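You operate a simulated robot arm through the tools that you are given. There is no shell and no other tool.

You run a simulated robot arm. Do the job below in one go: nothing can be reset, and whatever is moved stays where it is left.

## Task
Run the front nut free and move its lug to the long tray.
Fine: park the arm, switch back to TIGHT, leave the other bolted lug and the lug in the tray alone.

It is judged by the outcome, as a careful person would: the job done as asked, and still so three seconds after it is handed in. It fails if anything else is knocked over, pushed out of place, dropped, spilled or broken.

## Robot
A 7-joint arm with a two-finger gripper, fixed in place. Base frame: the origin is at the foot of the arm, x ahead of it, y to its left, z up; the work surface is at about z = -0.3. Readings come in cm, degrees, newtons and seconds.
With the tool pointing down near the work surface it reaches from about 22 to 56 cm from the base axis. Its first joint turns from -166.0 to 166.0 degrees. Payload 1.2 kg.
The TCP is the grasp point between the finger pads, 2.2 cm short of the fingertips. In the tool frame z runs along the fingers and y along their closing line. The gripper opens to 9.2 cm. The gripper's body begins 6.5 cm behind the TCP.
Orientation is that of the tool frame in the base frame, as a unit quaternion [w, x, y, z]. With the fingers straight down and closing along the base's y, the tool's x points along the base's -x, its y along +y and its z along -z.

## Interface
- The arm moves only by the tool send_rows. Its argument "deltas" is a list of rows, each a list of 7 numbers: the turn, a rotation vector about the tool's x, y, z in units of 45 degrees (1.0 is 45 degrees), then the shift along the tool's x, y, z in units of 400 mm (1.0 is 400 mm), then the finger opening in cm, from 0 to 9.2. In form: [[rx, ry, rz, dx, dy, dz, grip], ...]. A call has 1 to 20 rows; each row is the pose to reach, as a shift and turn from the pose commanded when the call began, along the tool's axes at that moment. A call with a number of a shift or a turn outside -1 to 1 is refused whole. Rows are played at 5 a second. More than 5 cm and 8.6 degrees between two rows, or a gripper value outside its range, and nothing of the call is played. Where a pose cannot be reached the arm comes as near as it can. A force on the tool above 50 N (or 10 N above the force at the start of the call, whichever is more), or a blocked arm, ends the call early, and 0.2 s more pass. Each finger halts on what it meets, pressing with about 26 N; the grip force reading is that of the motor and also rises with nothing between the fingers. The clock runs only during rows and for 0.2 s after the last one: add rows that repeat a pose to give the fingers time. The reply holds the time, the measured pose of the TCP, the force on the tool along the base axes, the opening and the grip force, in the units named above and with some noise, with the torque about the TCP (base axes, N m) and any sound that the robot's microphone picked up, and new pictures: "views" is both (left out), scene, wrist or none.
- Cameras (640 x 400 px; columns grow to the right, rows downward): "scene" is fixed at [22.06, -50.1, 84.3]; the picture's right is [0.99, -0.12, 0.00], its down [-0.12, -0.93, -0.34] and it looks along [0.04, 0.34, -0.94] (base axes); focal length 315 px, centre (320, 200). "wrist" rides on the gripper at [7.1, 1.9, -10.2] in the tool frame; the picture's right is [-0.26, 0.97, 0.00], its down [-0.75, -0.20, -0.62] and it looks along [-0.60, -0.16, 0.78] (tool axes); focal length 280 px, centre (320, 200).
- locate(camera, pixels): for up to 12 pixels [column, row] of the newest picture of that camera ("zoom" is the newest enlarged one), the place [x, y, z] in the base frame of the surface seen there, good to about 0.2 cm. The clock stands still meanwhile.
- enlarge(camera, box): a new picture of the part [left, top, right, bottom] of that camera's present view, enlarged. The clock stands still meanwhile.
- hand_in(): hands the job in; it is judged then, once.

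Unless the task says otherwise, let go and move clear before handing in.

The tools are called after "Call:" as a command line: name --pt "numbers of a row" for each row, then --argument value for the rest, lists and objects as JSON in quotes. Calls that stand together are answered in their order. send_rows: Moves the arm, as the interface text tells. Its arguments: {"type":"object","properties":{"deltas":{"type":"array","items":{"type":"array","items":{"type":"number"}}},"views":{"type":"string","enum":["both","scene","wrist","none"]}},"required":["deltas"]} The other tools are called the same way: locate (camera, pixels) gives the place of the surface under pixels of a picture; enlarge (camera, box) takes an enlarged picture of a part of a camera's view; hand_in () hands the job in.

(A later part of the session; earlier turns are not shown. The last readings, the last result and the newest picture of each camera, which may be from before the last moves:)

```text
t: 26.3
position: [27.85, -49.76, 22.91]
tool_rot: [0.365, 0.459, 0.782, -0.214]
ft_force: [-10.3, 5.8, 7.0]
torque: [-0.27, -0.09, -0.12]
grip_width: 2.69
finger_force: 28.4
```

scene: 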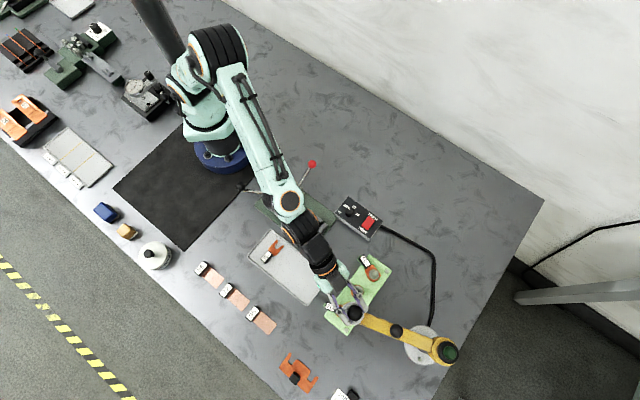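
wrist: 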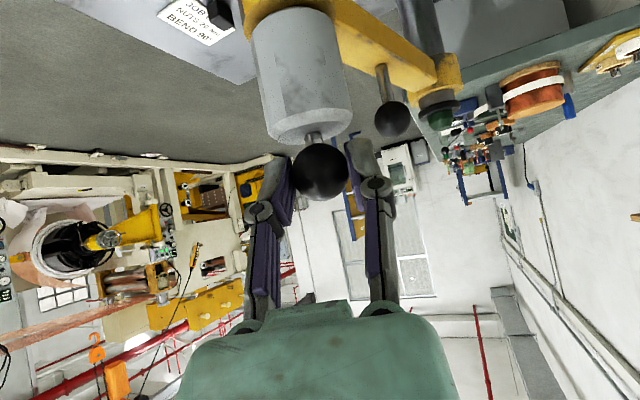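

The plunger is 4.1 cm down with a slight lateral load, so the socket may be centring on the nut. I'll relieve that outward by 0.08 cm and keep pressing gently.

Call:
send_rows --pt "0 0 0 0.0011 -0.0011 -0.0013 1" --pt "0 0 0 0.0049 -0.0011 0.0019 1" --pt "0 0 0 0.0088 -0.0011 0.0051 1" --pt "0 0 0 0.0126 -0.0011 0.0084 1" --pt "0 0 0 0.0126 -0.0011 0.0084 1" --views "both"

Call:
enlarge --camera "scene" --box '[310, 260, 410, 340]'

```text
t: 27.5
position: [27.92, -49.84, 22.57]
tool_rot: [0.368, 0.457, 0.782, -0.213]
ft_force: [2.1, -1.0, 21.8]
torque: [-0.27, -0.15, 0.02]
grip_width: 2.69
finger_force: 27.9
```

scene: 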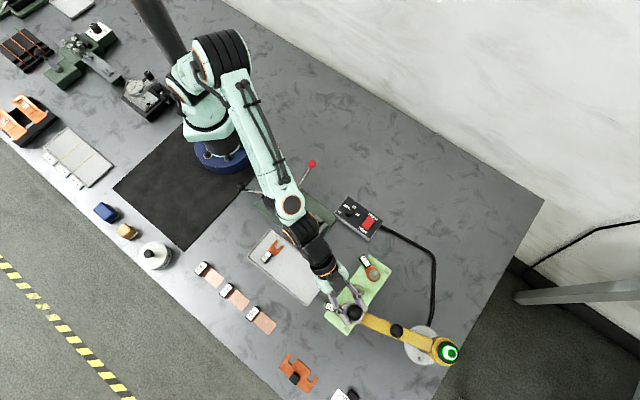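
wrist: 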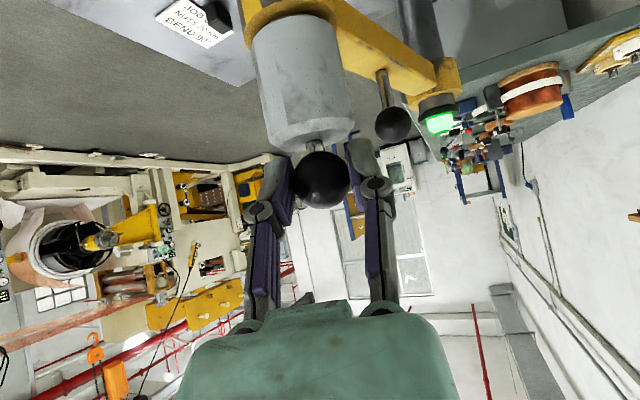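

```text
5.00 times, centred on (360, 300) of scene
```

zoom: 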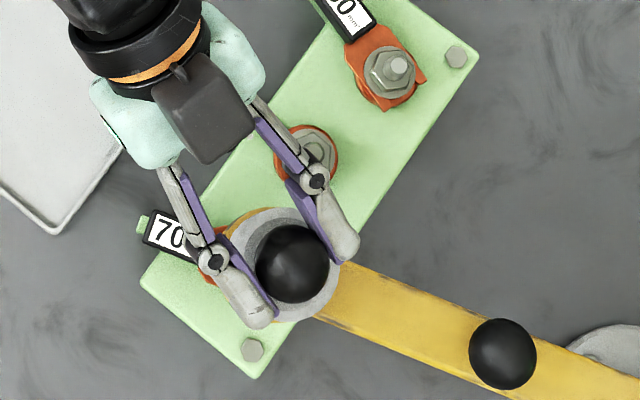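

The green lamp on the post is lit and the push force is 22 N, so the runner is engaged on the nut. I'll hold here for a few seconds to let it run.

Call:
send_rows --pt "0 0 0 0 0 0 1" --pt "0 0 0 0 0 0 1" --pt "0 0 0 0 0 0 1" --pt "0 0 0 0 0 0 1" --pt "0 0 0 0 0 0 1" --pt "0 0 0 0 0 0 1" --pt "0 0 0 0 0 0 1" --pt "0 0 0 0 0 0 1" --views "both"

```text
t: 29.3
position: [27.92, -49.78, 22.56]
tool_rot: [0.366, 0.457, 0.782, -0.213]
ft_force: [13.4, -7.8, 16.5]
torque: [-0.12, -0.16, 0.17]
grip_width: 2.68
finger_force: 27.3
```

scene: 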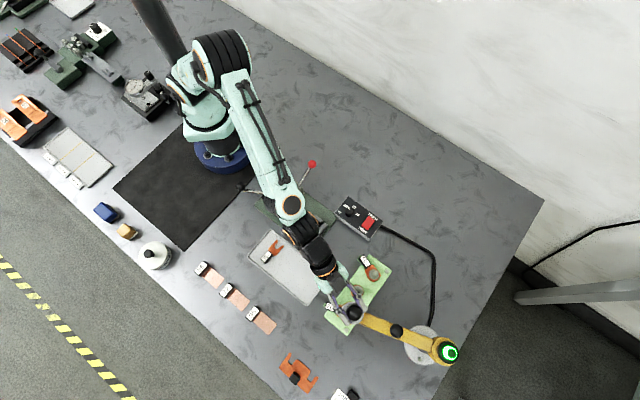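
wrist: 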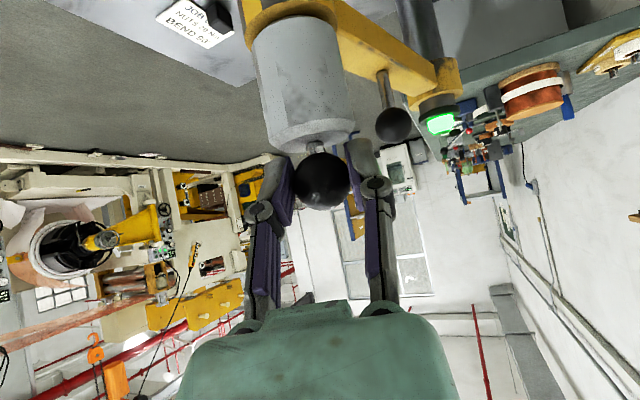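

The lamp stays green with no sound reported yet. I'll hold longer, with a slightly firmer press.

Call:
send_rows --pt "0 0 0 0.001 0.0006 0.002 1" --pt "0 0 0 0.0025 0.0006 0.0033 1" --pt "0 0 0 0.0025 0.0006 0.0033 1" --pt "0 0 0 0.0025 0.0006 0.0033 1" --pt "0 0 0 0.0025 0.0006 0.0033 1" --pt "0 0 0 0.0025 0.0006 0.0033 1" --pt "0 0 0 0.0025 0.0006 0.0033 1" --pt "0 0 0 0.0025 0.0006 0.0033 1" --pt "0 0 0 0.0025 0.0006 0.0033 1" --pt "0 0 0 0.0025 0.0006 0.0033 1" --views "both"

```text
t: 31.5
position: [27.87, -49.9, 22.25]
tool_rot: [0.365, 0.459, 0.781, -0.215]
ft_force: [1.0, -1.1, 20.7]
torque: [-0.32, -0.11, 0.03]
grip_width: 2.68
finger_force: 27.7
```

scene: 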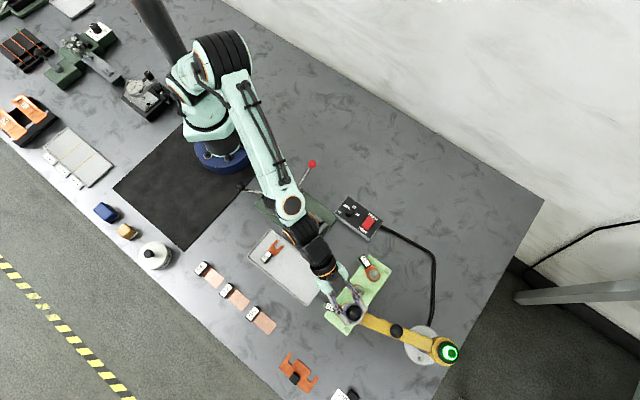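
wrist: 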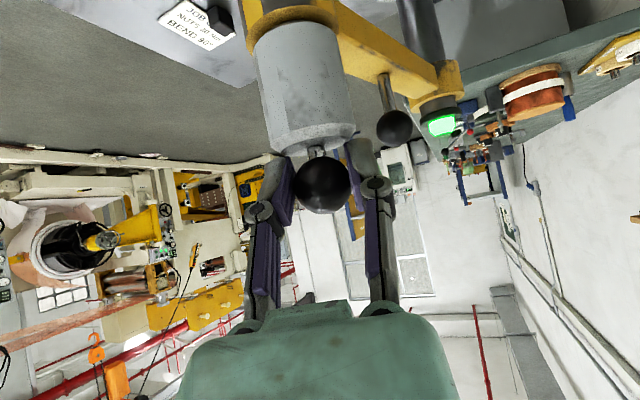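

The lamp stays green and the fingers have slipped slightly down the ball, so pressing further won't help. I'll raise the plunger and see whether the nut has come free.

Call:
send_rows --pt "0 0 0 -0.0105 0 -0.0089 1" --pt "0 0 0 -0.021 0 -0.0177 1" --pt "0 0 0 -0.0316 0 -0.0266 1" --pt "0 0 0 -0.0421 0 -0.0354 1" --pt "0 0 0 -0.0526 0 -0.0443 1" --pt "0 0 0 -0.0632 0 -0.0531 1" --pt "0 0 0 -0.0737 0 -0.062 1" --pt "0 0 0 -0.0842 0 -0.0708 1" --pt "0 0 0 -0.0842 0 -0.0708 1" --views "both"

Call:
enlarge --camera "scene" --box '[310, 260, 410, 340]'

```text
t: 33.5
position: [27.85, -49.55, 26.31]
tool_rot: [0.361, 0.459, 0.784, -0.211]
ft_force: [16.0, -9.6, -20.2]
torque: [0.18, 0.19, 0.12]
grip_width: 2.68
finger_force: 28.2
```

scene: 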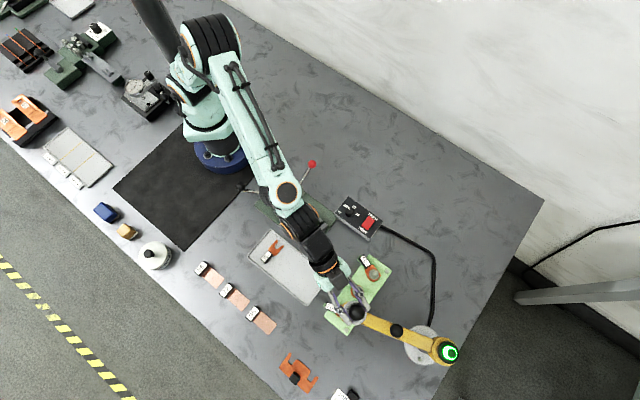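
wrist: 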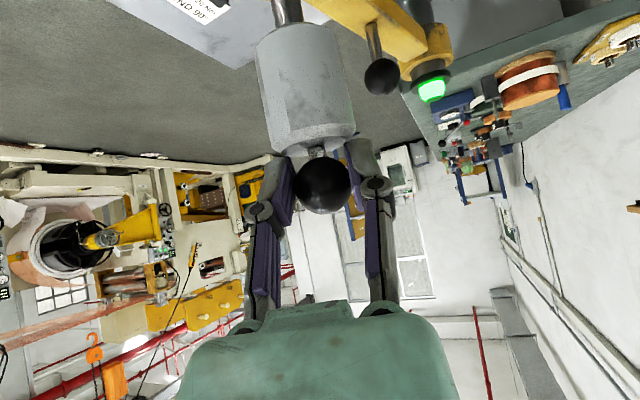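

```text
5.00 times, centred on (360, 300) of scene
```

zoom: 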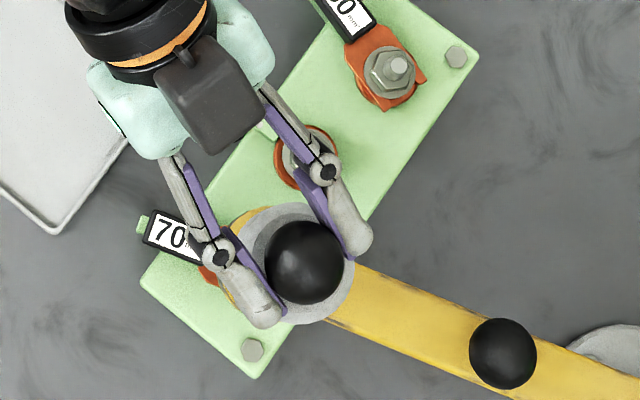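

The plunger is back at its upper stop with the lamp still green. I'll swing the runner back 25° along the arc to uncover the front nut and check it.

Call:
send_rows --pt "0 0 0 0.0007 0.0016 0.0038 1" --pt "-0.0114 0 -0.0098 0.0077 0.0196 -0.0044 1" --pt "-0.0228 0 -0.0195 0.0147 0.0375 -0.0125 1" --pt "-0.0342 0 -0.0293 0.0207 0.0564 -0.0195 1" --pt "-0.0456 0 -0.039 0.0266 0.0752 -0.0264 1" --pt "-0.057 0 -0.0488 0.0314 0.0948 -0.032 1" --pt "-0.0684 0 -0.0585 0.0362 0.1143 -0.0376 1" --pt "-0.0798 0 -0.0683 0.0399 0.1344 -0.0419 1" --pt "-0.0912 0 -0.078 0.0436 0.1545 -0.0462 1" --pt "-0.1026 0 -0.0878 0.0461 0.175 -0.0491 1" --pt "-0.114 0 -0.0975 0.0486 0.1955 -0.052 1" --pt "-0.114 0 -0.0975 0.0486 0.1955 -0.052 1" --views "both"

Call:
enlarge --camera "scene" --box '[310, 260, 410, 340]'

```text
t: 36.1
position: [33.38, -43.54, 26.54]
tool_rot: [0.378, 0.409, 0.808, -0.191]
ft_force: [-0.4, -1.1, 0.5]
torque: [-0.16, -0.07, -0.04]
grip_width: 2.67
finger_force: 27.5
```

scene: 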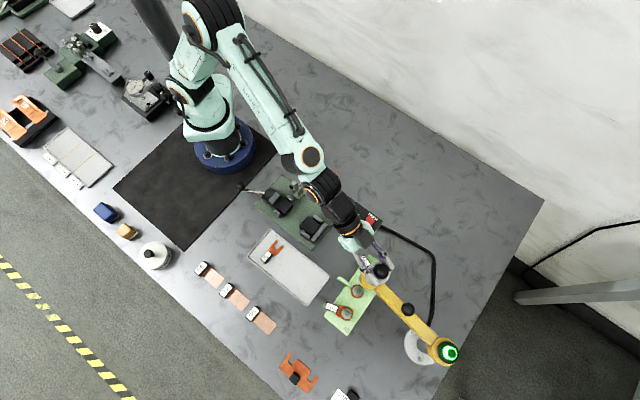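
wrist: 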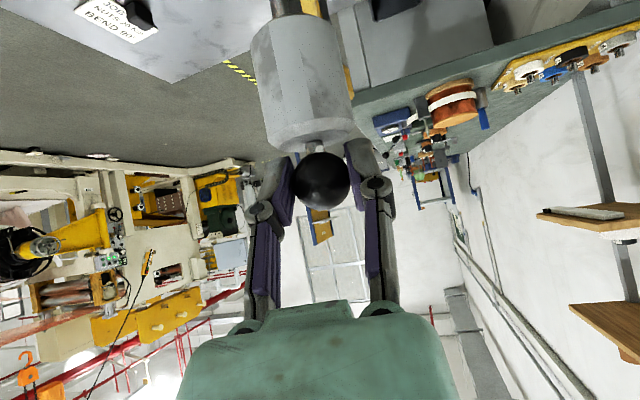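

```text
5.00 times, centred on (360, 300) of scene
```

zoom: 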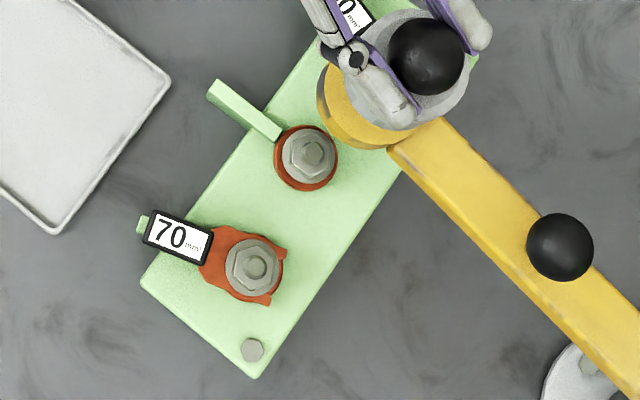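

The front nut is uncovered at (252,267) in the zoom. I'll compare its height with before, when the nut face was about z 4.6.

Call:
locate --camera "zoom" --pixels '[[256, 267], [240, 262], [268, 280], [244, 280], [255, 250], [275, 268], [314, 152], [300, 155], [325, 165], [430, 57], [560, 248]]'

```text
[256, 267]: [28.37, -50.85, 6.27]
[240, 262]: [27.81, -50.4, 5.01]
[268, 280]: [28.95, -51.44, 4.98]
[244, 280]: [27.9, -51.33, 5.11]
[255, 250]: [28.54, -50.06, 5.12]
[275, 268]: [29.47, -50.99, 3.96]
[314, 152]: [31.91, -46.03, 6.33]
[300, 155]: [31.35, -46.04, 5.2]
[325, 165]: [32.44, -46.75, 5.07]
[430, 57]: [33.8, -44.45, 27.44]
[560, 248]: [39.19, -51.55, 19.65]
```

The nut face has risen from about z 4.6 to 5.05, matching the already loose middle nut at 5.1, so the front nut is run free. I'll swing the runner on towards its park position.

Call:
send_rows --pt "-0.0113 0 -0.0095 -0.0005 0.021 0.0006 1" --pt "-0.0226 0 -0.0189 -0.0009 0.042 0.0011 1" --pt "-0.0339 0 -0.0284 -0.0025 0.0628 0.003 1" --pt "-0.0452 0 -0.0378 -0.0041 0.0837 0.005 1" --pt "-0.0565 0 -0.0473 -0.0069 0.1042 0.0083 1" --pt "-0.0678 0 -0.0567 -0.0097 0.1248 0.0117 1" --pt "-0.0791 0 -0.0662 -0.0136 0.1449 0.0164 1" --pt "-0.0904 0 -0.0756 -0.0176 0.1649 0.0212 1" --pt "-0.1017 0 -0.0851 -0.0227 0.1844 0.0273 1" --pt "-0.113 0 -0.0945 -0.0278 0.2039 0.0335 1" --pt "-0.113 0 -0.0945 -0.0278 0.2039 0.0335 1" --views "both"

```text
t: 38.5
position: [40.85, -39.95, 26.44]
tool_rot: [0.387, 0.364, 0.83, -0.17]
ft_force: [-0.5, -3.6, -0.3]
torque: [0.21, 0.22, -0.2]
grip_width: 2.67
finger_force: 28.5
```

scene: 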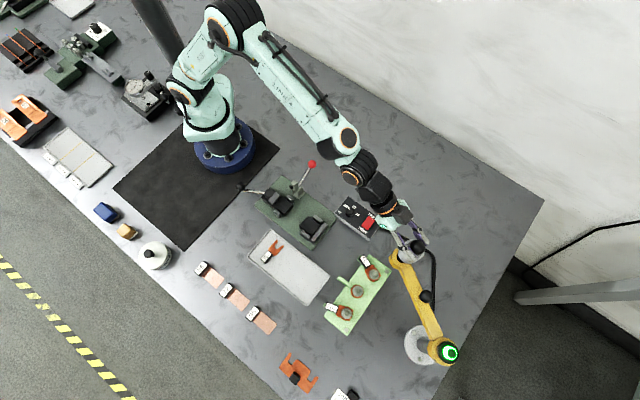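
wrist: 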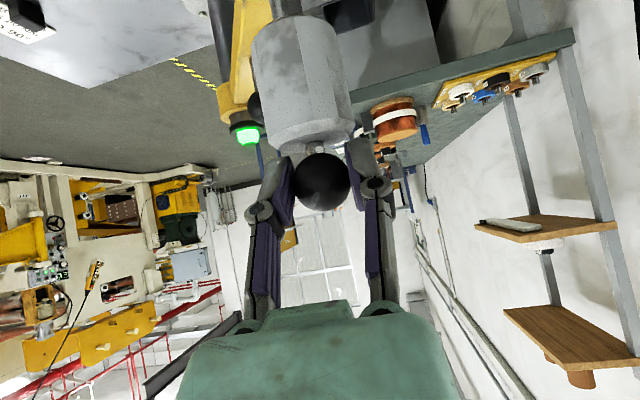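

The runner is at about 102° with small forces. I'll take it the last 27° back to where it started.

Call:
send_rows --pt "-0.012 0 -0.0101 -0.0078 0.0175 0.0092 1" --pt "-0.024 0 -0.0202 -0.0156 0.0351 0.0185 1" --pt "-0.0358 0 -0.03 -0.0241 0.0515 0.0286 1" --pt "-0.0476 0 -0.04 -0.0325 0.068 0.0387 1" --pt "-0.0595 0 -0.05 -0.0419 0.0832 0.0499 1" --pt "-0.0714 0 -0.0599 -0.0513 0.0984 0.0611 1" --pt "-0.0856 0 -0.0718 -0.0637 0.115 0.0758 1" --pt "-0.0997 0 -0.0837 -0.0761 0.1315 0.0906 1" --pt "-0.1137 0 -0.0954 -0.0893 0.1457 0.1064 1" --pt "-0.1277 0 -0.1072 -0.1025 0.1599 0.1221 1" --pt "-0.1277 0 -0.1072 -0.1025 0.1599 0.1221 1" --views "both"

```text
t: 40.9
position: [49.92, -40.32, 26.38]
tool_rot: [0.397, 0.309, 0.852, -0.144]
ft_force: [0.7, -4.8, 1.6]
torque: [0.03, 0.0, -0.04]
grip_width: 2.63
finger_force: 28.1
```

scene: 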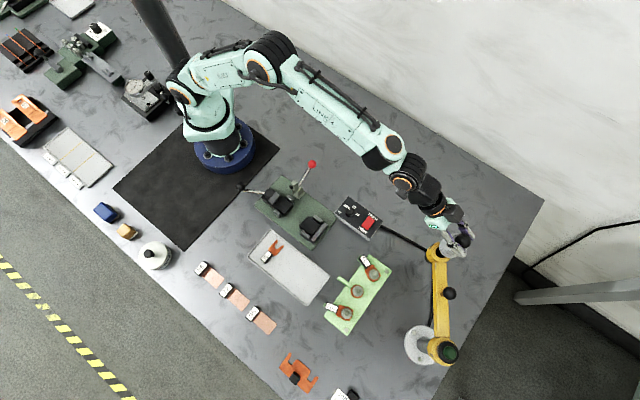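
wrist: 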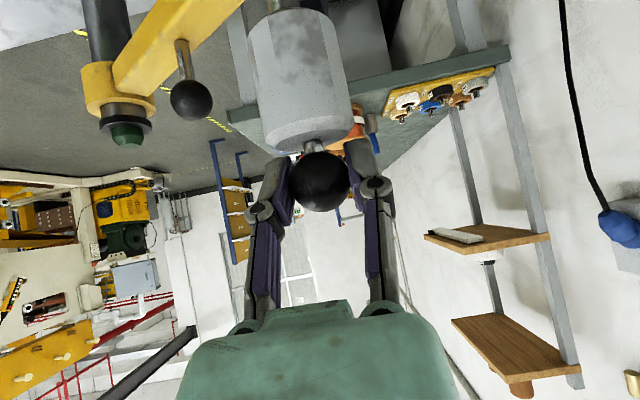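

The runner is back at its start position and the lamp has gone out; the handle ball is at (450,293), exactly as in the first picture. I'll let go and back straight out.

Call:
send_rows --pt "0 0 0 0 0 0 3" --pt "0 0 0 0 0 0 4.5" --pt "0 0 0 0 0 0 6" --pt "0 0 0 0 0 0 6" --pt "0 0 0 0 0 -0.05 6" --pt "0 0 0 0 0 -0.1 6" --pt "0 0 0 0 0 -0.17 6" --pt "0 0 0 0 0 -0.24 6" --pt "0 0 0 0 0 -0.24 6" --views "both"

Call:
enlarge --camera "scene" --box '[390, 220, 490, 380]'

```text
t: 42.9
position: [44.38, -35.9, 32.73]
tool_rot: [0.398, 0.309, 0.852, -0.144]
ft_force: [0.6, 0.6, -0.5]
torque: [0.0, 0.0, -0.01]
grip_width: 5.97
finger_force: 0.0
```

scene: 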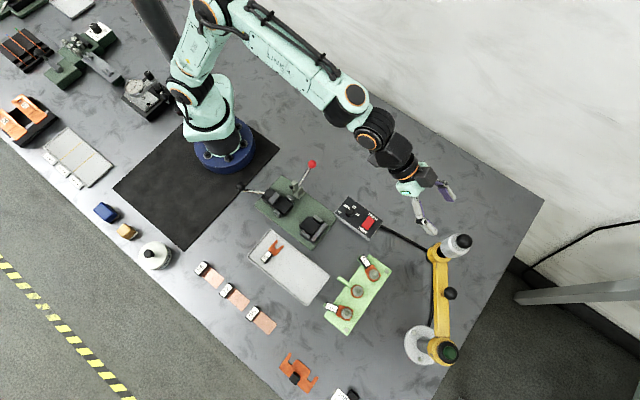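
wrist: 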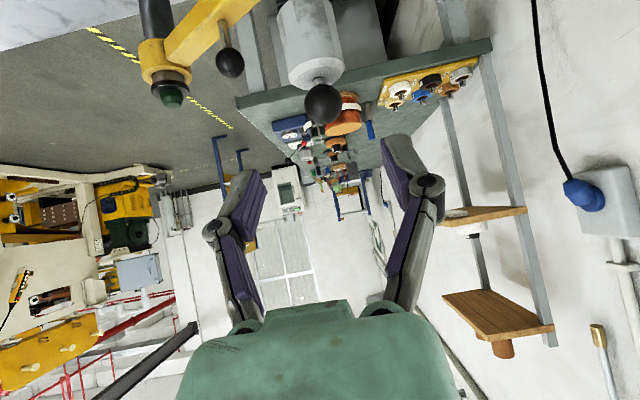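

```text
2.50 times, centred on (440, 300) of scene
```

zoom: 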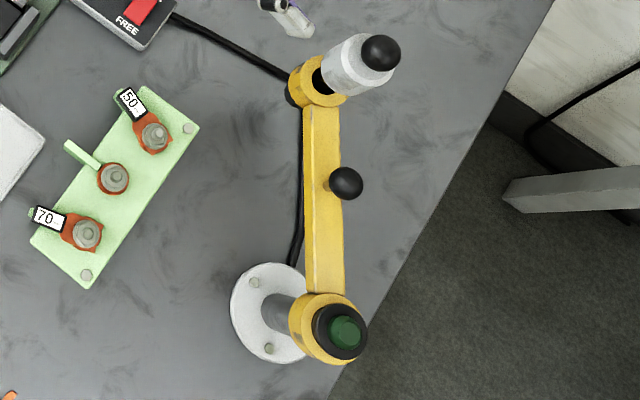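

The runner is back exactly as at the start, with its balls at (381,52) and (346,183) in the same zoom. Now for the lug: I'll straighten the hand and move it back to inspect the 70 lug up close.

Call:
send_rows --pt "0 0.14 0 0.03 -0.025 -0.035 6" --pt "0 0.28 0 0.06 -0.05 -0.07 6" --pt "0 0.43 0 0.09 -0.075 -0.106 6" --pt "0 0.57 0 0.12 -0.1 -0.14 6" --pt "0 0.71 0 0.148 -0.125 -0.176 6" --pt "0 0.86 0 0.177 -0.15 -0.21 6" --pt "0 1.0 0 0.206 -0.175 -0.247 6" --pt "0 1.0 0 0.206 -0.175 -0.247 6" --views "none"

```text
t: 44.7
position: [29.91, -32.93, 32.64]
tool_rot: [0.04, 0.341, 0.939, -0.014]
ft_force: [0.2, -0.5, 0.1]
torque: [-0.03, 0.03, 0.02]
grip_width: 5.99
finger_force: 0.0
```

The hand is nearly upright at (29.9,-32.9,32.6). I'll straighten it fully, align the yaw with the 70 lug, and lower to look at it.

Call:
send_rows --pt "0 0.014 -0.035 0.012 -0.048 0.045 6" --pt "0 0.027 -0.07 0.024 -0.096 0.09 6" --pt "0 0.04 -0.106 0.037 -0.144 0.134 6" --pt "0 0.054 -0.141 0.049 -0.192 0.179 6" --pt "0 0.068 -0.176 0.061 -0.24 0.224 6" --pt "0 0.081 -0.212 0.073 -0.288 0.269 6" --pt "0 0.095 -0.247 0.085 -0.336 0.314 6" --pt "0 0.108 -0.282 0.0975 -0.384 0.3585 6" --pt "0 0.108 -0.282 0.0975 -0.384 0.3585 6" --views "both"

Call:
enlarge --camera "wrist" --box '[220, 120, 420, 260]'

```text
t: 46.7
position: [17.91, -42.96, 17.96]
tool_rot: [-0.001, 0.234, 0.972, -0.006]
ft_force: [-0.1, -0.3, -0.5]
torque: [-0.01, 0.02, -0.01]
grip_width: 6.02
finger_force: 0.0
```

scene: 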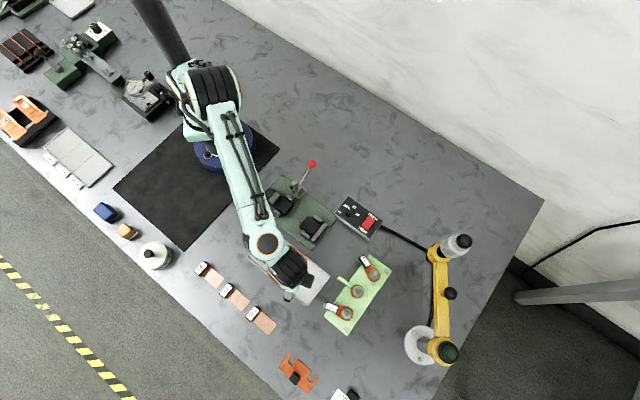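
wrist: 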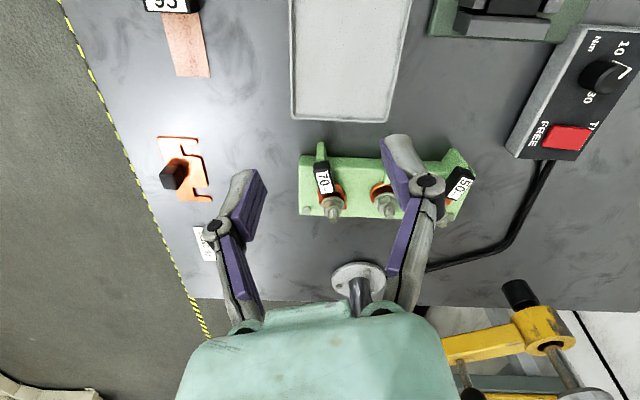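

```text
2.86 times, centred on (320, 190) of wrist
```

zoom: 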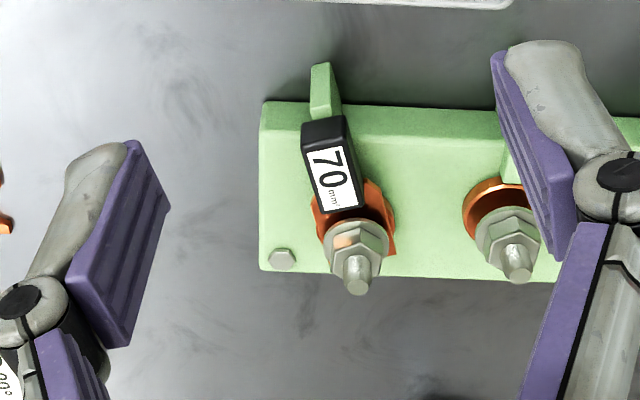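

The lug's barrel and the green fin beyond it are clear now. I'll enlarge further and measure the heights of the barrel, fin and fork.

Call:
enlarge --camera "wrist" --box '[290, 130, 370, 230]'

Call:
locate --camera "wrist" --pixels '[[321, 146], [320, 155], [320, 163], [324, 172], [326, 182], [328, 191], [331, 174], [318, 174], [313, 195], [341, 193], [333, 205], [330, 160]]'

```text
4.00 times, centred on (330, 180) of wrist
```

zoom: 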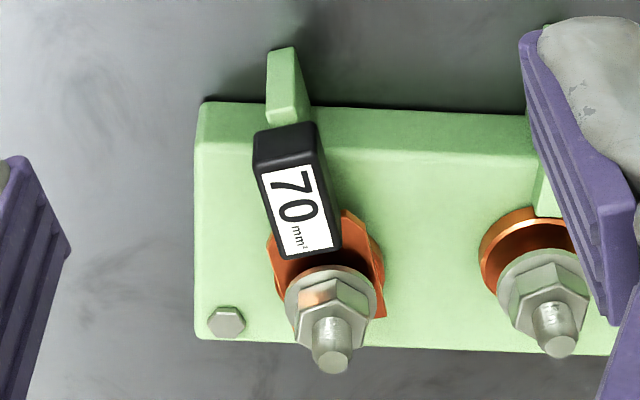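

```text
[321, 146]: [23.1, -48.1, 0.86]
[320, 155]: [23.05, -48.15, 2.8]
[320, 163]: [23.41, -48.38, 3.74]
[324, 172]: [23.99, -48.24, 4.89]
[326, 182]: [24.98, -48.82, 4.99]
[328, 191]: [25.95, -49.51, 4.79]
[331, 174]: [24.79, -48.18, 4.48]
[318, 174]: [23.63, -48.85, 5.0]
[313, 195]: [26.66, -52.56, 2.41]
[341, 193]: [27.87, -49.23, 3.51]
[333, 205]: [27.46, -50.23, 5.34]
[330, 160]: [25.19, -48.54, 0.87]
```

The 70 sleeve runs from about (23.6,-48.1) to (26.0,-49.5) with its top at z 4.9, resting above a fin. I'll check the fin height at the empty middle stud, the fork's clearance under the nut, and the tray.

Call:
enlarge --camera "scene" --box '[320, 255, 400, 335]'

Call:
enlarge --camera "scene" --box '[240, 220, 340, 310]'

```text
5.00 times, centred on (360, 295) of scene
```

zoom: 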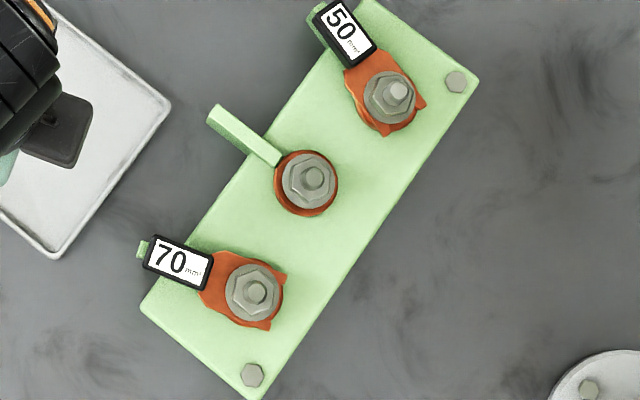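

```text
4.44 times, centred on (290, 265) of scene
```

zoom: 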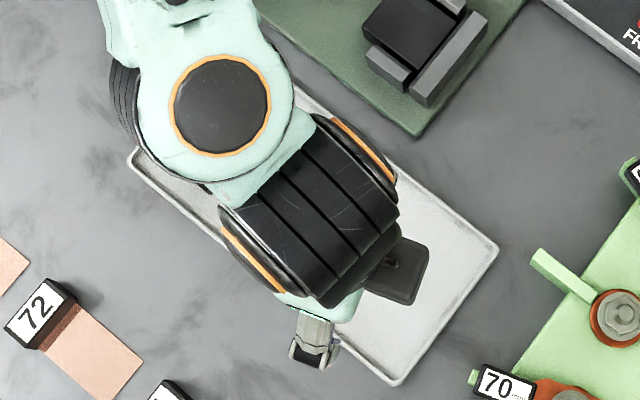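

Call:
locate --camera "scene" --pixels '[[340, 278.5], [343, 280.5], [346, 283], [349, 285.3], [351.5, 287], [362.6, 293], [352, 292], [340.8, 308.5], [349.2, 320], [352.6, 311], [329.5, 304.5], [344, 292]]'

Call:
locate --camera "wrist" --pixels '[[342, 205], [329, 189], [320, 161], [315, 190], [343, 189], [346, 205]]'

```text
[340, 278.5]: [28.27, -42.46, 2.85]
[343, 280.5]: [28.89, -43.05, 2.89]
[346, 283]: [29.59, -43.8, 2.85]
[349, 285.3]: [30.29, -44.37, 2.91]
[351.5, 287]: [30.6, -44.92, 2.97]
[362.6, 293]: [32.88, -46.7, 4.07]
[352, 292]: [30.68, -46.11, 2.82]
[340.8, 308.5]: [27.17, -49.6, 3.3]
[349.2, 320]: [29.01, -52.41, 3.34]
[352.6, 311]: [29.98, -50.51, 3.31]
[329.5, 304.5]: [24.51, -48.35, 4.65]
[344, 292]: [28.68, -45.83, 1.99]
```

```text
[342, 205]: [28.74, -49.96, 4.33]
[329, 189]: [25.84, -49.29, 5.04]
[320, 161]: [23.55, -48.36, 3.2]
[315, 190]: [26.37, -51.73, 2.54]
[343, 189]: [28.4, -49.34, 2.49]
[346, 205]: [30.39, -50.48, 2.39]
```

The fin top is at z 2.9, the palm top at 3.3, and the nut now leaves about 0.4 cm of free space above the fork. I'll hover over the sleeve centre at (24.75,-48.7) with the fingers open to 4 cm.

Call:
send_rows --pt "0 0 0.015 -0.043 -0.009 0.045 5" --pt "0 0 0.03 -0.087 -0.019 0.09 4" --pt "0 0 0.046 -0.13 -0.028 0.135 4" --pt "0 0 0.061 -0.174 -0.038 0.18 4" --pt "0 0 0.076 -0.217 -0.047 0.2246 4" --pt "0 0 0.076 -0.217 -0.047 0.2246 4" --views "both"

Call:
enlarge --camera "wrist" --box '[240, 120, 400, 240]'

```text
t: 48.1
position: [24.86, -48.9, 9.12]
tool_rot: [-0.001, 0.264, 0.965, -0.005]
ft_force: [-0.3, 0.3, 0.3]
torque: [0.01, -0.03, 0.0]
grip_width: 4.01
finger_force: 0.0
```

scene: 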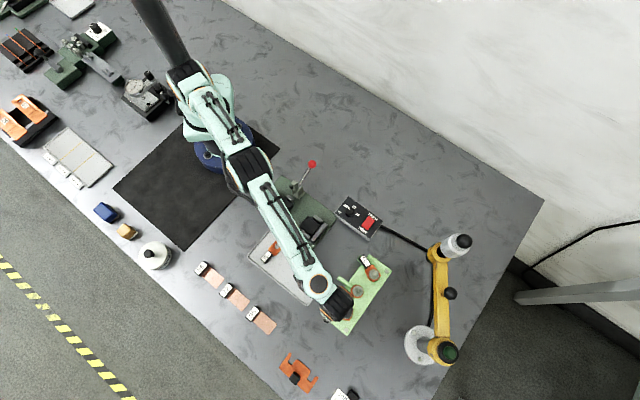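
wrist: 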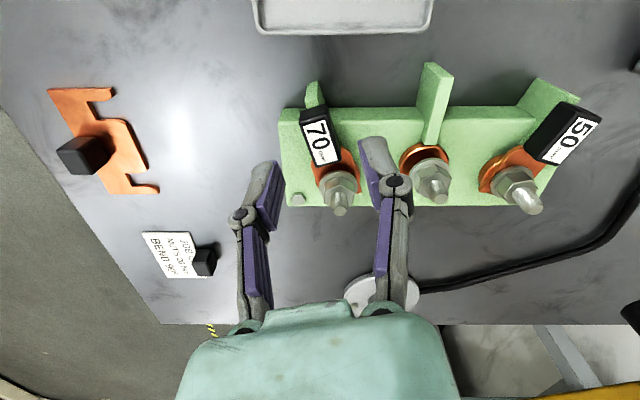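

```text
3.33 times, centred on (320, 180) of wrist
```

zoom: 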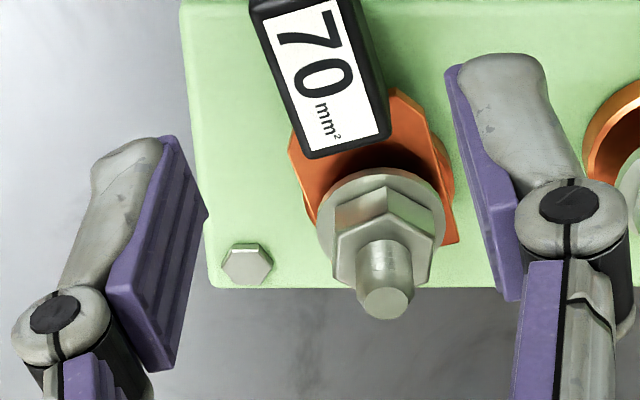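

Projecting straight down from the TCP lands at (320,143), on the sleeve's centre line, and the yaw matches within about 2°. I'll descend to fingertip z about 2.95 and close.

Call:
send_rows --pt "0 0 0 0 0 0.03 4" --pt "0 0 0 0 0 0.06 4" --pt "0 0 0 0 0 0.085 4" --pt "0 0 0 0 0 0.099 4" --pt "0 0 0 0 0 0.099 4" --views "wrist"

```text
t: 49.3
position: [24.72, -48.72, 5.07]
tool_rot: [0.0, 0.264, 0.965, -0.005]
ft_force: [0.2, -0.6, -0.8]
torque: [-0.02, 0.02, 0.0]
grip_width: 3.99
finger_force: 0.1
```

wrist: 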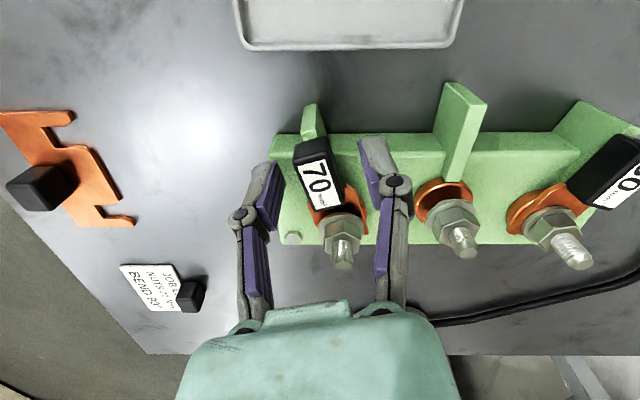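

The sleeve is centred between the fingers at (318,175) and nothing touches. I'll close on it.

Call:
send_rows --pt "0 0 0 0 0 0 3" --pt "0 0 0 0 0 0 2" --pt "0 0 0 0 0 0 1" --pt "0 0 0 0 0 0 0.5" --pt "0 0 0 0 0 0 0.5" --views "wrist"

```text
t: 50.5
position: [24.8, -48.73, 5.21]
tool_rot: [-0.001, 0.264, 0.965, -0.006]
ft_force: [-0.5, -0.4, 0.9]
torque: [0.0, 0.02, 0.02]
grip_width: 1.59
finger_force: 25.6
```

wrist: 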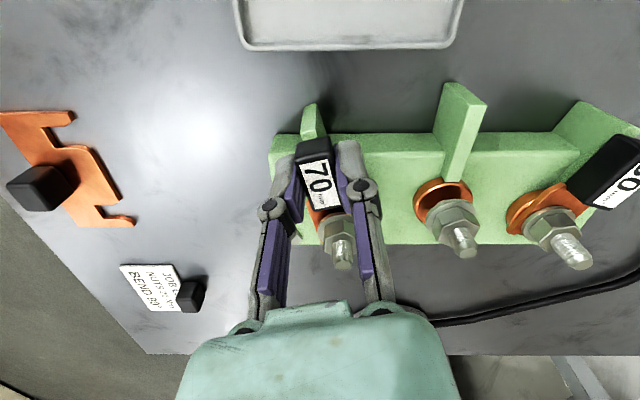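

The sleeve is held at 1.59 cm with almost no side force. I'll lift 0.15 cm and start pulling the fork out along the lug's axis, away from the stud.

Call:
send_rows --pt "0 0 0 0 0 -0.004 0.5" --pt "0 0 0 0.006 0 -0.004 0.5" --pt "0 0 0 0.0125 0 -0.004 0.5" --pt "0 0 0 0.019 0 -0.004 0.5" --pt "0 0 0 0.025 0 -0.004 0.5" --pt "0 0 0 0.025 0 -0.004 0.5" --views "wrist"

```text
t: 51.9
position: [23.89, -48.38, 5.18]
tool_rot: [-0.001, 0.264, 0.964, -0.005]
ft_force: [-0.4, -0.1, -0.7]
torque: [0.01, 0.03, 0.01]
grip_width: 1.62
finger_force: 25.9
```

wrist: 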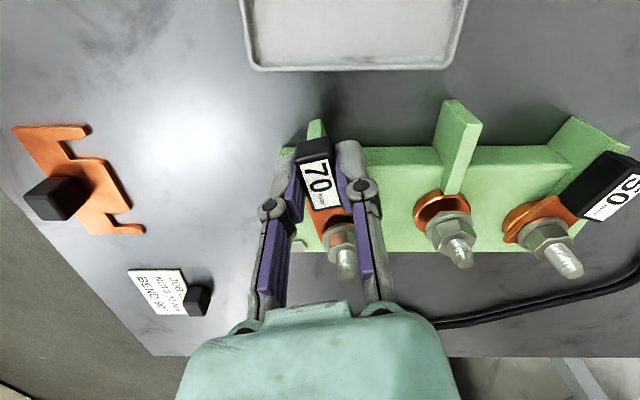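

The lug slid out 1 cm without resistance. I'll pull a further 3.5 cm to clear the stud.

Call:
send_rows --pt "0 0 0 0.0125 0 0 0.5" --pt "0 0 0 0.025 0 0 0.5" --pt "0 0 0 0.0375 0 0 0.5" --pt "0 0 0 0.05 0 -0.002 0.5" --pt "0 0 0 0.0625 0 -0.004 0.5" --pt "0 0 0 0.075 0 -0.006 0.5" --pt "0 0 0 0.0875 0 -0.008 0.5" --pt "0 0 0 0.0875 0 -0.008 0.5" --views "both"

Call:
enlarge --camera "wrist" --box '[240, 100, 420, 280]'

```text
t: 53.7
position: [20.99, -46.51, 5.52]
tool_rot: [-0.001, 0.264, 0.964, -0.006]
ft_force: [0.1, -0.7, -0.7]
torque: [0.0, 0.01, 0.02]
grip_width: 1.6
finger_force: 25.9
```

scene: 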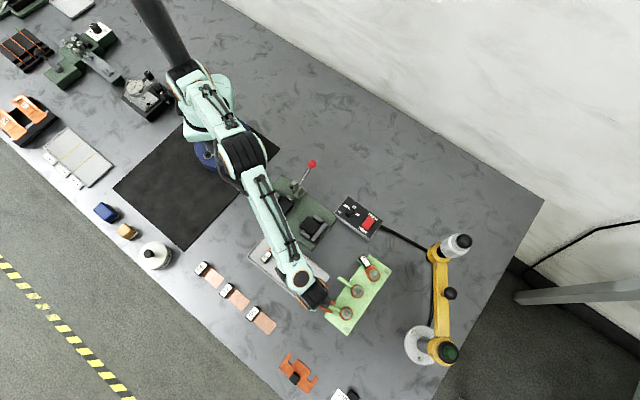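
wrist: 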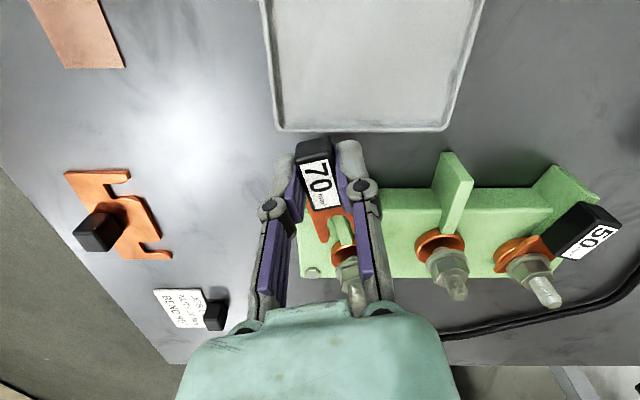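

```text
2.22 times, centred on (330, 190) of wrist
```

zoom: 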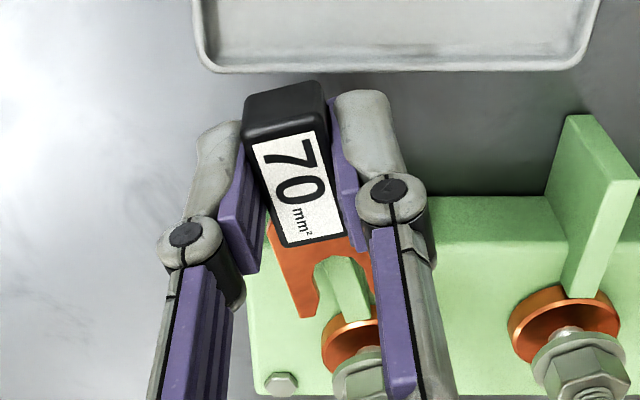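

The fork is fully out of the stud and held by the sleeve. I'll measure the tray's floor and edges before carrying the lug over.

Call:
locate --camera "wrist" --pixels '[[370, 40], [370, 90], [320, 60], [430, 60], [275, 128], [448, 128], [360, 128], [300, 10], [445, 10]]'

Call:
send_rows --pt "0 0 0 0 0 -0.04 0.5" --pt "0 0 0 0 0 -0.08 0.5" --pt "0 0 0 0 0 -0.12 0.5" --pt "0 0 0 0 0 -0.16 0.5" --pt "0 0 0 0 0 -0.2 0.5" --pt "0 0 0 0 0 -0.2 0.5" --views "both"

```text
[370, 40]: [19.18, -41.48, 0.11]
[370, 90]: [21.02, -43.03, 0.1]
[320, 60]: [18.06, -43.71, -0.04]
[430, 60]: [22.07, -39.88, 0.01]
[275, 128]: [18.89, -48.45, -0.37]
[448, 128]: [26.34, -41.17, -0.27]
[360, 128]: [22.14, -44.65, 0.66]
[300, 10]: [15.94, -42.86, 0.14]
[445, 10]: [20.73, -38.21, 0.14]
```

```text
t: 55.1
position: [20.94, -46.45, 13.57]
tool_rot: [-0.001, 0.264, 0.965, -0.005]
ft_force: [0.0, 0.2, -0.4]
torque: [-0.01, 0.01, 0.0]
grip_width: 1.6
finger_force: 26.2
```

scene: 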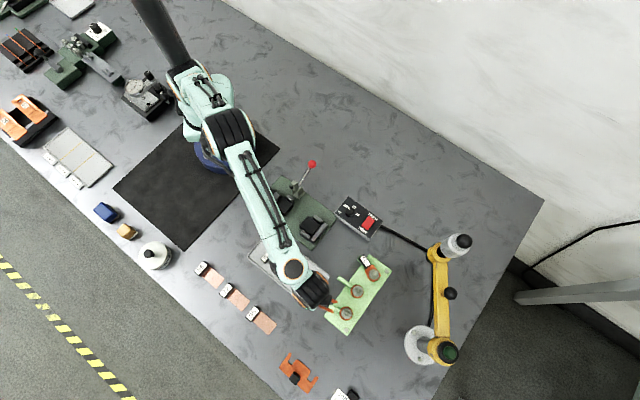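
wrist: 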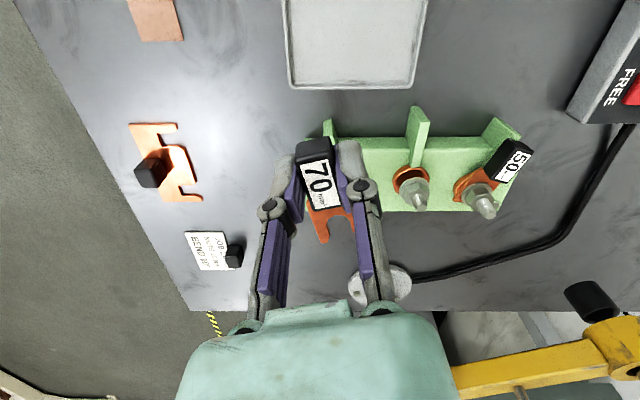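

The lug is lifted clear at z 13.6 and the tray floor is at z 0.1. I'll move over the free half of the tray at about (16.5,-39.3).

Call:
send_rows --pt "0 0 0 0.047 0.024 0 0.5" --pt "0 0 0 0.093 0.049 0 0.5" --pt "0 0 0 0.14 0.073 0 0.5" --pt "0 0 0 0.1867 0.0975 0 0.5" --pt "0 0 0 0.1867 0.0975 0 0.5" --views "both"

```text
t: 56.3
position: [16.46, -39.12, 13.66]
tool_rot: [0.0, 0.264, 0.965, -0.006]
ft_force: [0.2, 0.4, -0.2]
torque: [-0.05, 0.01, -0.02]
grip_width: 1.61
finger_force: 26.2
```

scene: 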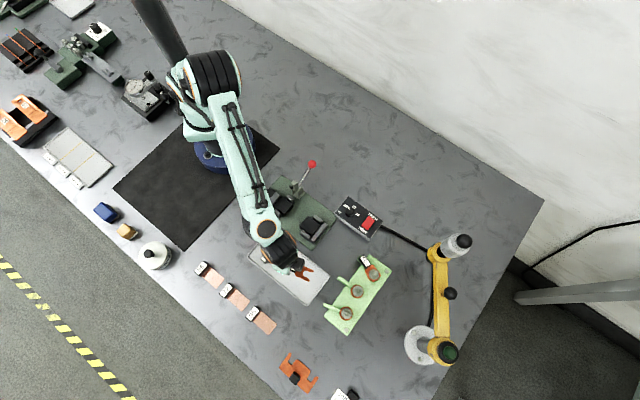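
wrist: 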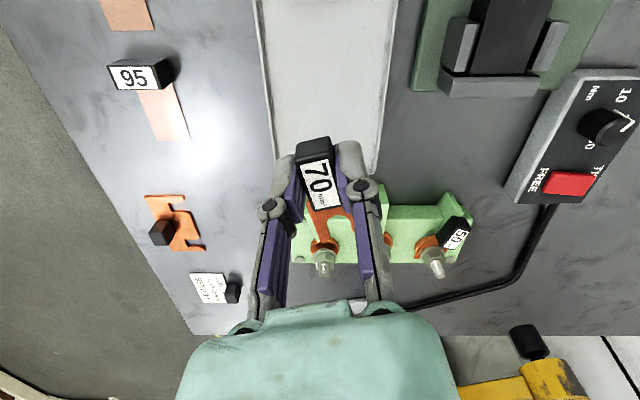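

The lug is above the free half of the tray, with the fork pointing towards the tray's end. I'll lower it to just above the floor.

Call:
send_rows --pt "0 0 0 0 0 0.05 0.5" --pt "0 0 0 0 0 0.1 0.5" --pt "0 0 0 0 0 0.15 0.5" --pt "0 0 0 0 0 0.2 0.5" --pt "0 0 0 0 0 0.24 0.5" --pt "0 0 0 0 0 0.26 0.5" --pt "0 0 0 0 0 0.26 0.5" --views "both"

Call:
enlarge --camera "scene" --box '[240, 220, 340, 310]'

```text
t: 57.9
position: [16.48, -39.44, 3.16]
tool_rot: [0.0, 0.264, 0.965, -0.005]
ft_force: [0.3, -0.2, -0.7]
torque: [-0.01, 0.04, 0.01]
grip_width: 1.6
finger_force: 26.0
```

scene: 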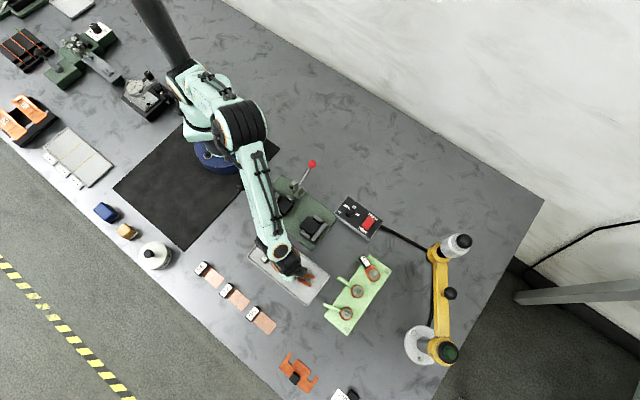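
wrist: 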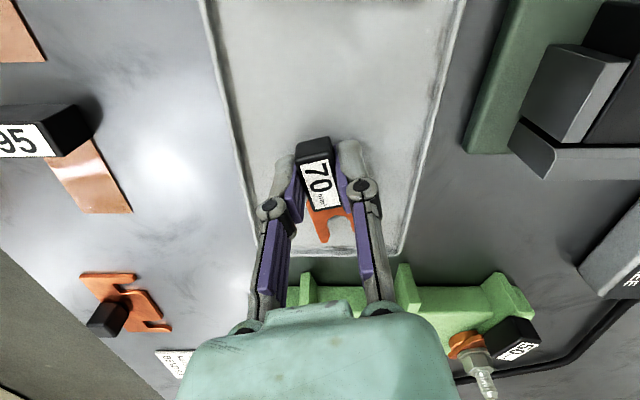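

```text
4.44 times, centred on (290, 265) of scene
```

zoom: 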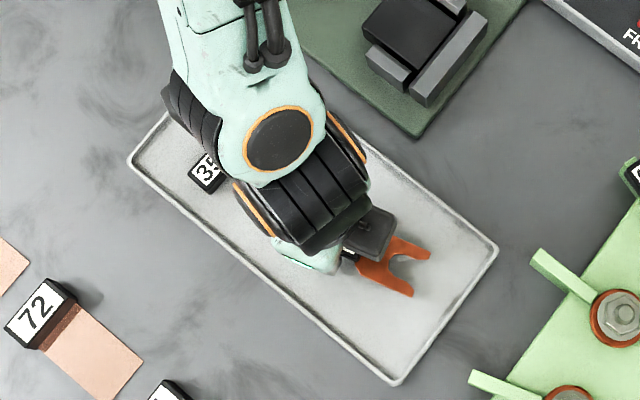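

The lug is well inside the tray, clear of lug 35 and the walls. I'll lower the last 0.7 cm in small steps.

Call:
send_rows --pt "0 0 0 0 0 0.006 0.5" --pt "0 0 0 0 0 0.011 0.5" --pt "0 0 0 0 0 0.015 0.5" --pt "0 0 0 0 0 0.018 0.5" --pt "0 0 0 0 0 0.018 0.5" --views "wrist"

```text
t: 59.1
position: [16.49, -39.35, 2.43]
tool_rot: [0.001, 0.263, 0.965, -0.005]
ft_force: [-1.1, 0.7, -0.6]
torque: [-0.01, -0.01, -0.02]
grip_width: 1.59
finger_force: 25.5
```

wrist: 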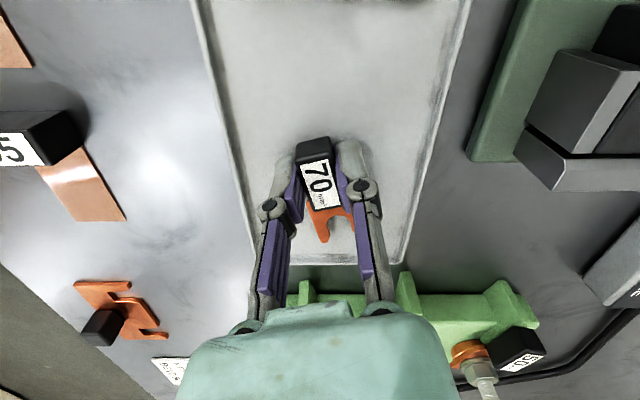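

There is still no contact force at TCP z 2.43. I'll lower another 0.15 cm, then release if it touches.

Call:
send_rows --pt "0 0 0 0 0 0.0015 0.5" --pt "0 0 0 0 0 0.003 0.5" --pt "0 0 0 0 0 0.0038 0.5" --pt "0 0 0 0 0 0.0038 0.5" --views "none"

```text
t: 60.1
position: [16.41, -39.32, 2.32]
tool_rot: [-0.001, 0.264, 0.965, -0.005]
ft_force: [-0.1, 0.8, -0.2]
torque: [-0.01, 0.0, 0.02]
grip_width: 1.61
finger_force: 26.0
```

There's still no contact, and the fingertips are about 0.1 cm above the floor. I'll take one more tiny step down, then check the force.

Call:
send_rows --pt "0 0 0 0 0 0.001 0.5" --pt "0 0 0 0 0 0.002 0.5" --pt "0 0 0 0 0 0.002 0.5" --views "none"

```text
t: 60.9
position: [16.47, -39.29, 2.23]
tool_rot: [0.0, 0.264, 0.965, -0.005]
ft_force: [4.2, 0.2, 11.2]
torque: [0.19, -0.15, -0.06]
grip_width: 1.62
finger_force: 26.4
```

Contact shows 11 N, so the lug is on the tray floor. I'll open the fingers and lift straight up.

Call:
send_rows --pt "0 0 0 0 0 -0.001 2" --pt "0 0 0 0 0 -0.002 3" --pt "0 0 0 0 0 -0.003 3.6" --pt "0 0 0 0 0 -0.003 3.6" --pt "0 0 0 0 0 -0.04 3.6" --pt "0 0 0 0 0 -0.1 3.6" --pt "0 0 0 0 0 -0.18 3.6" --pt "0 0 0 0 0 -0.26 3.6" --pt "0 0 0 0 0 -0.34 3.6" --pt "0 0 0 0 0 -0.34 3.6" --views "both"

```text
t: 63.1
position: [16.66, -39.08, 15.83]
tool_rot: [0.0, 0.264, 0.965, -0.005]
ft_force: [0.0, -0.4, 0.3]
torque: [0.01, 0.04, 0.04]
grip_width: 3.61
finger_force: 0.1
```

scene: 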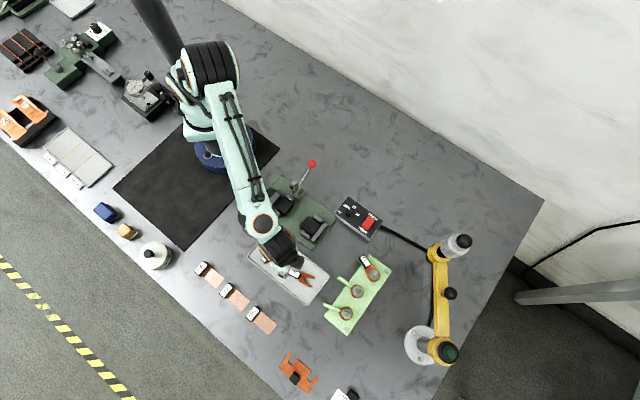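
wrist: 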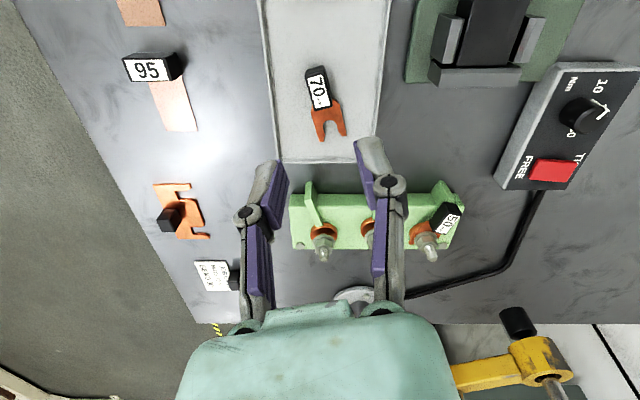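

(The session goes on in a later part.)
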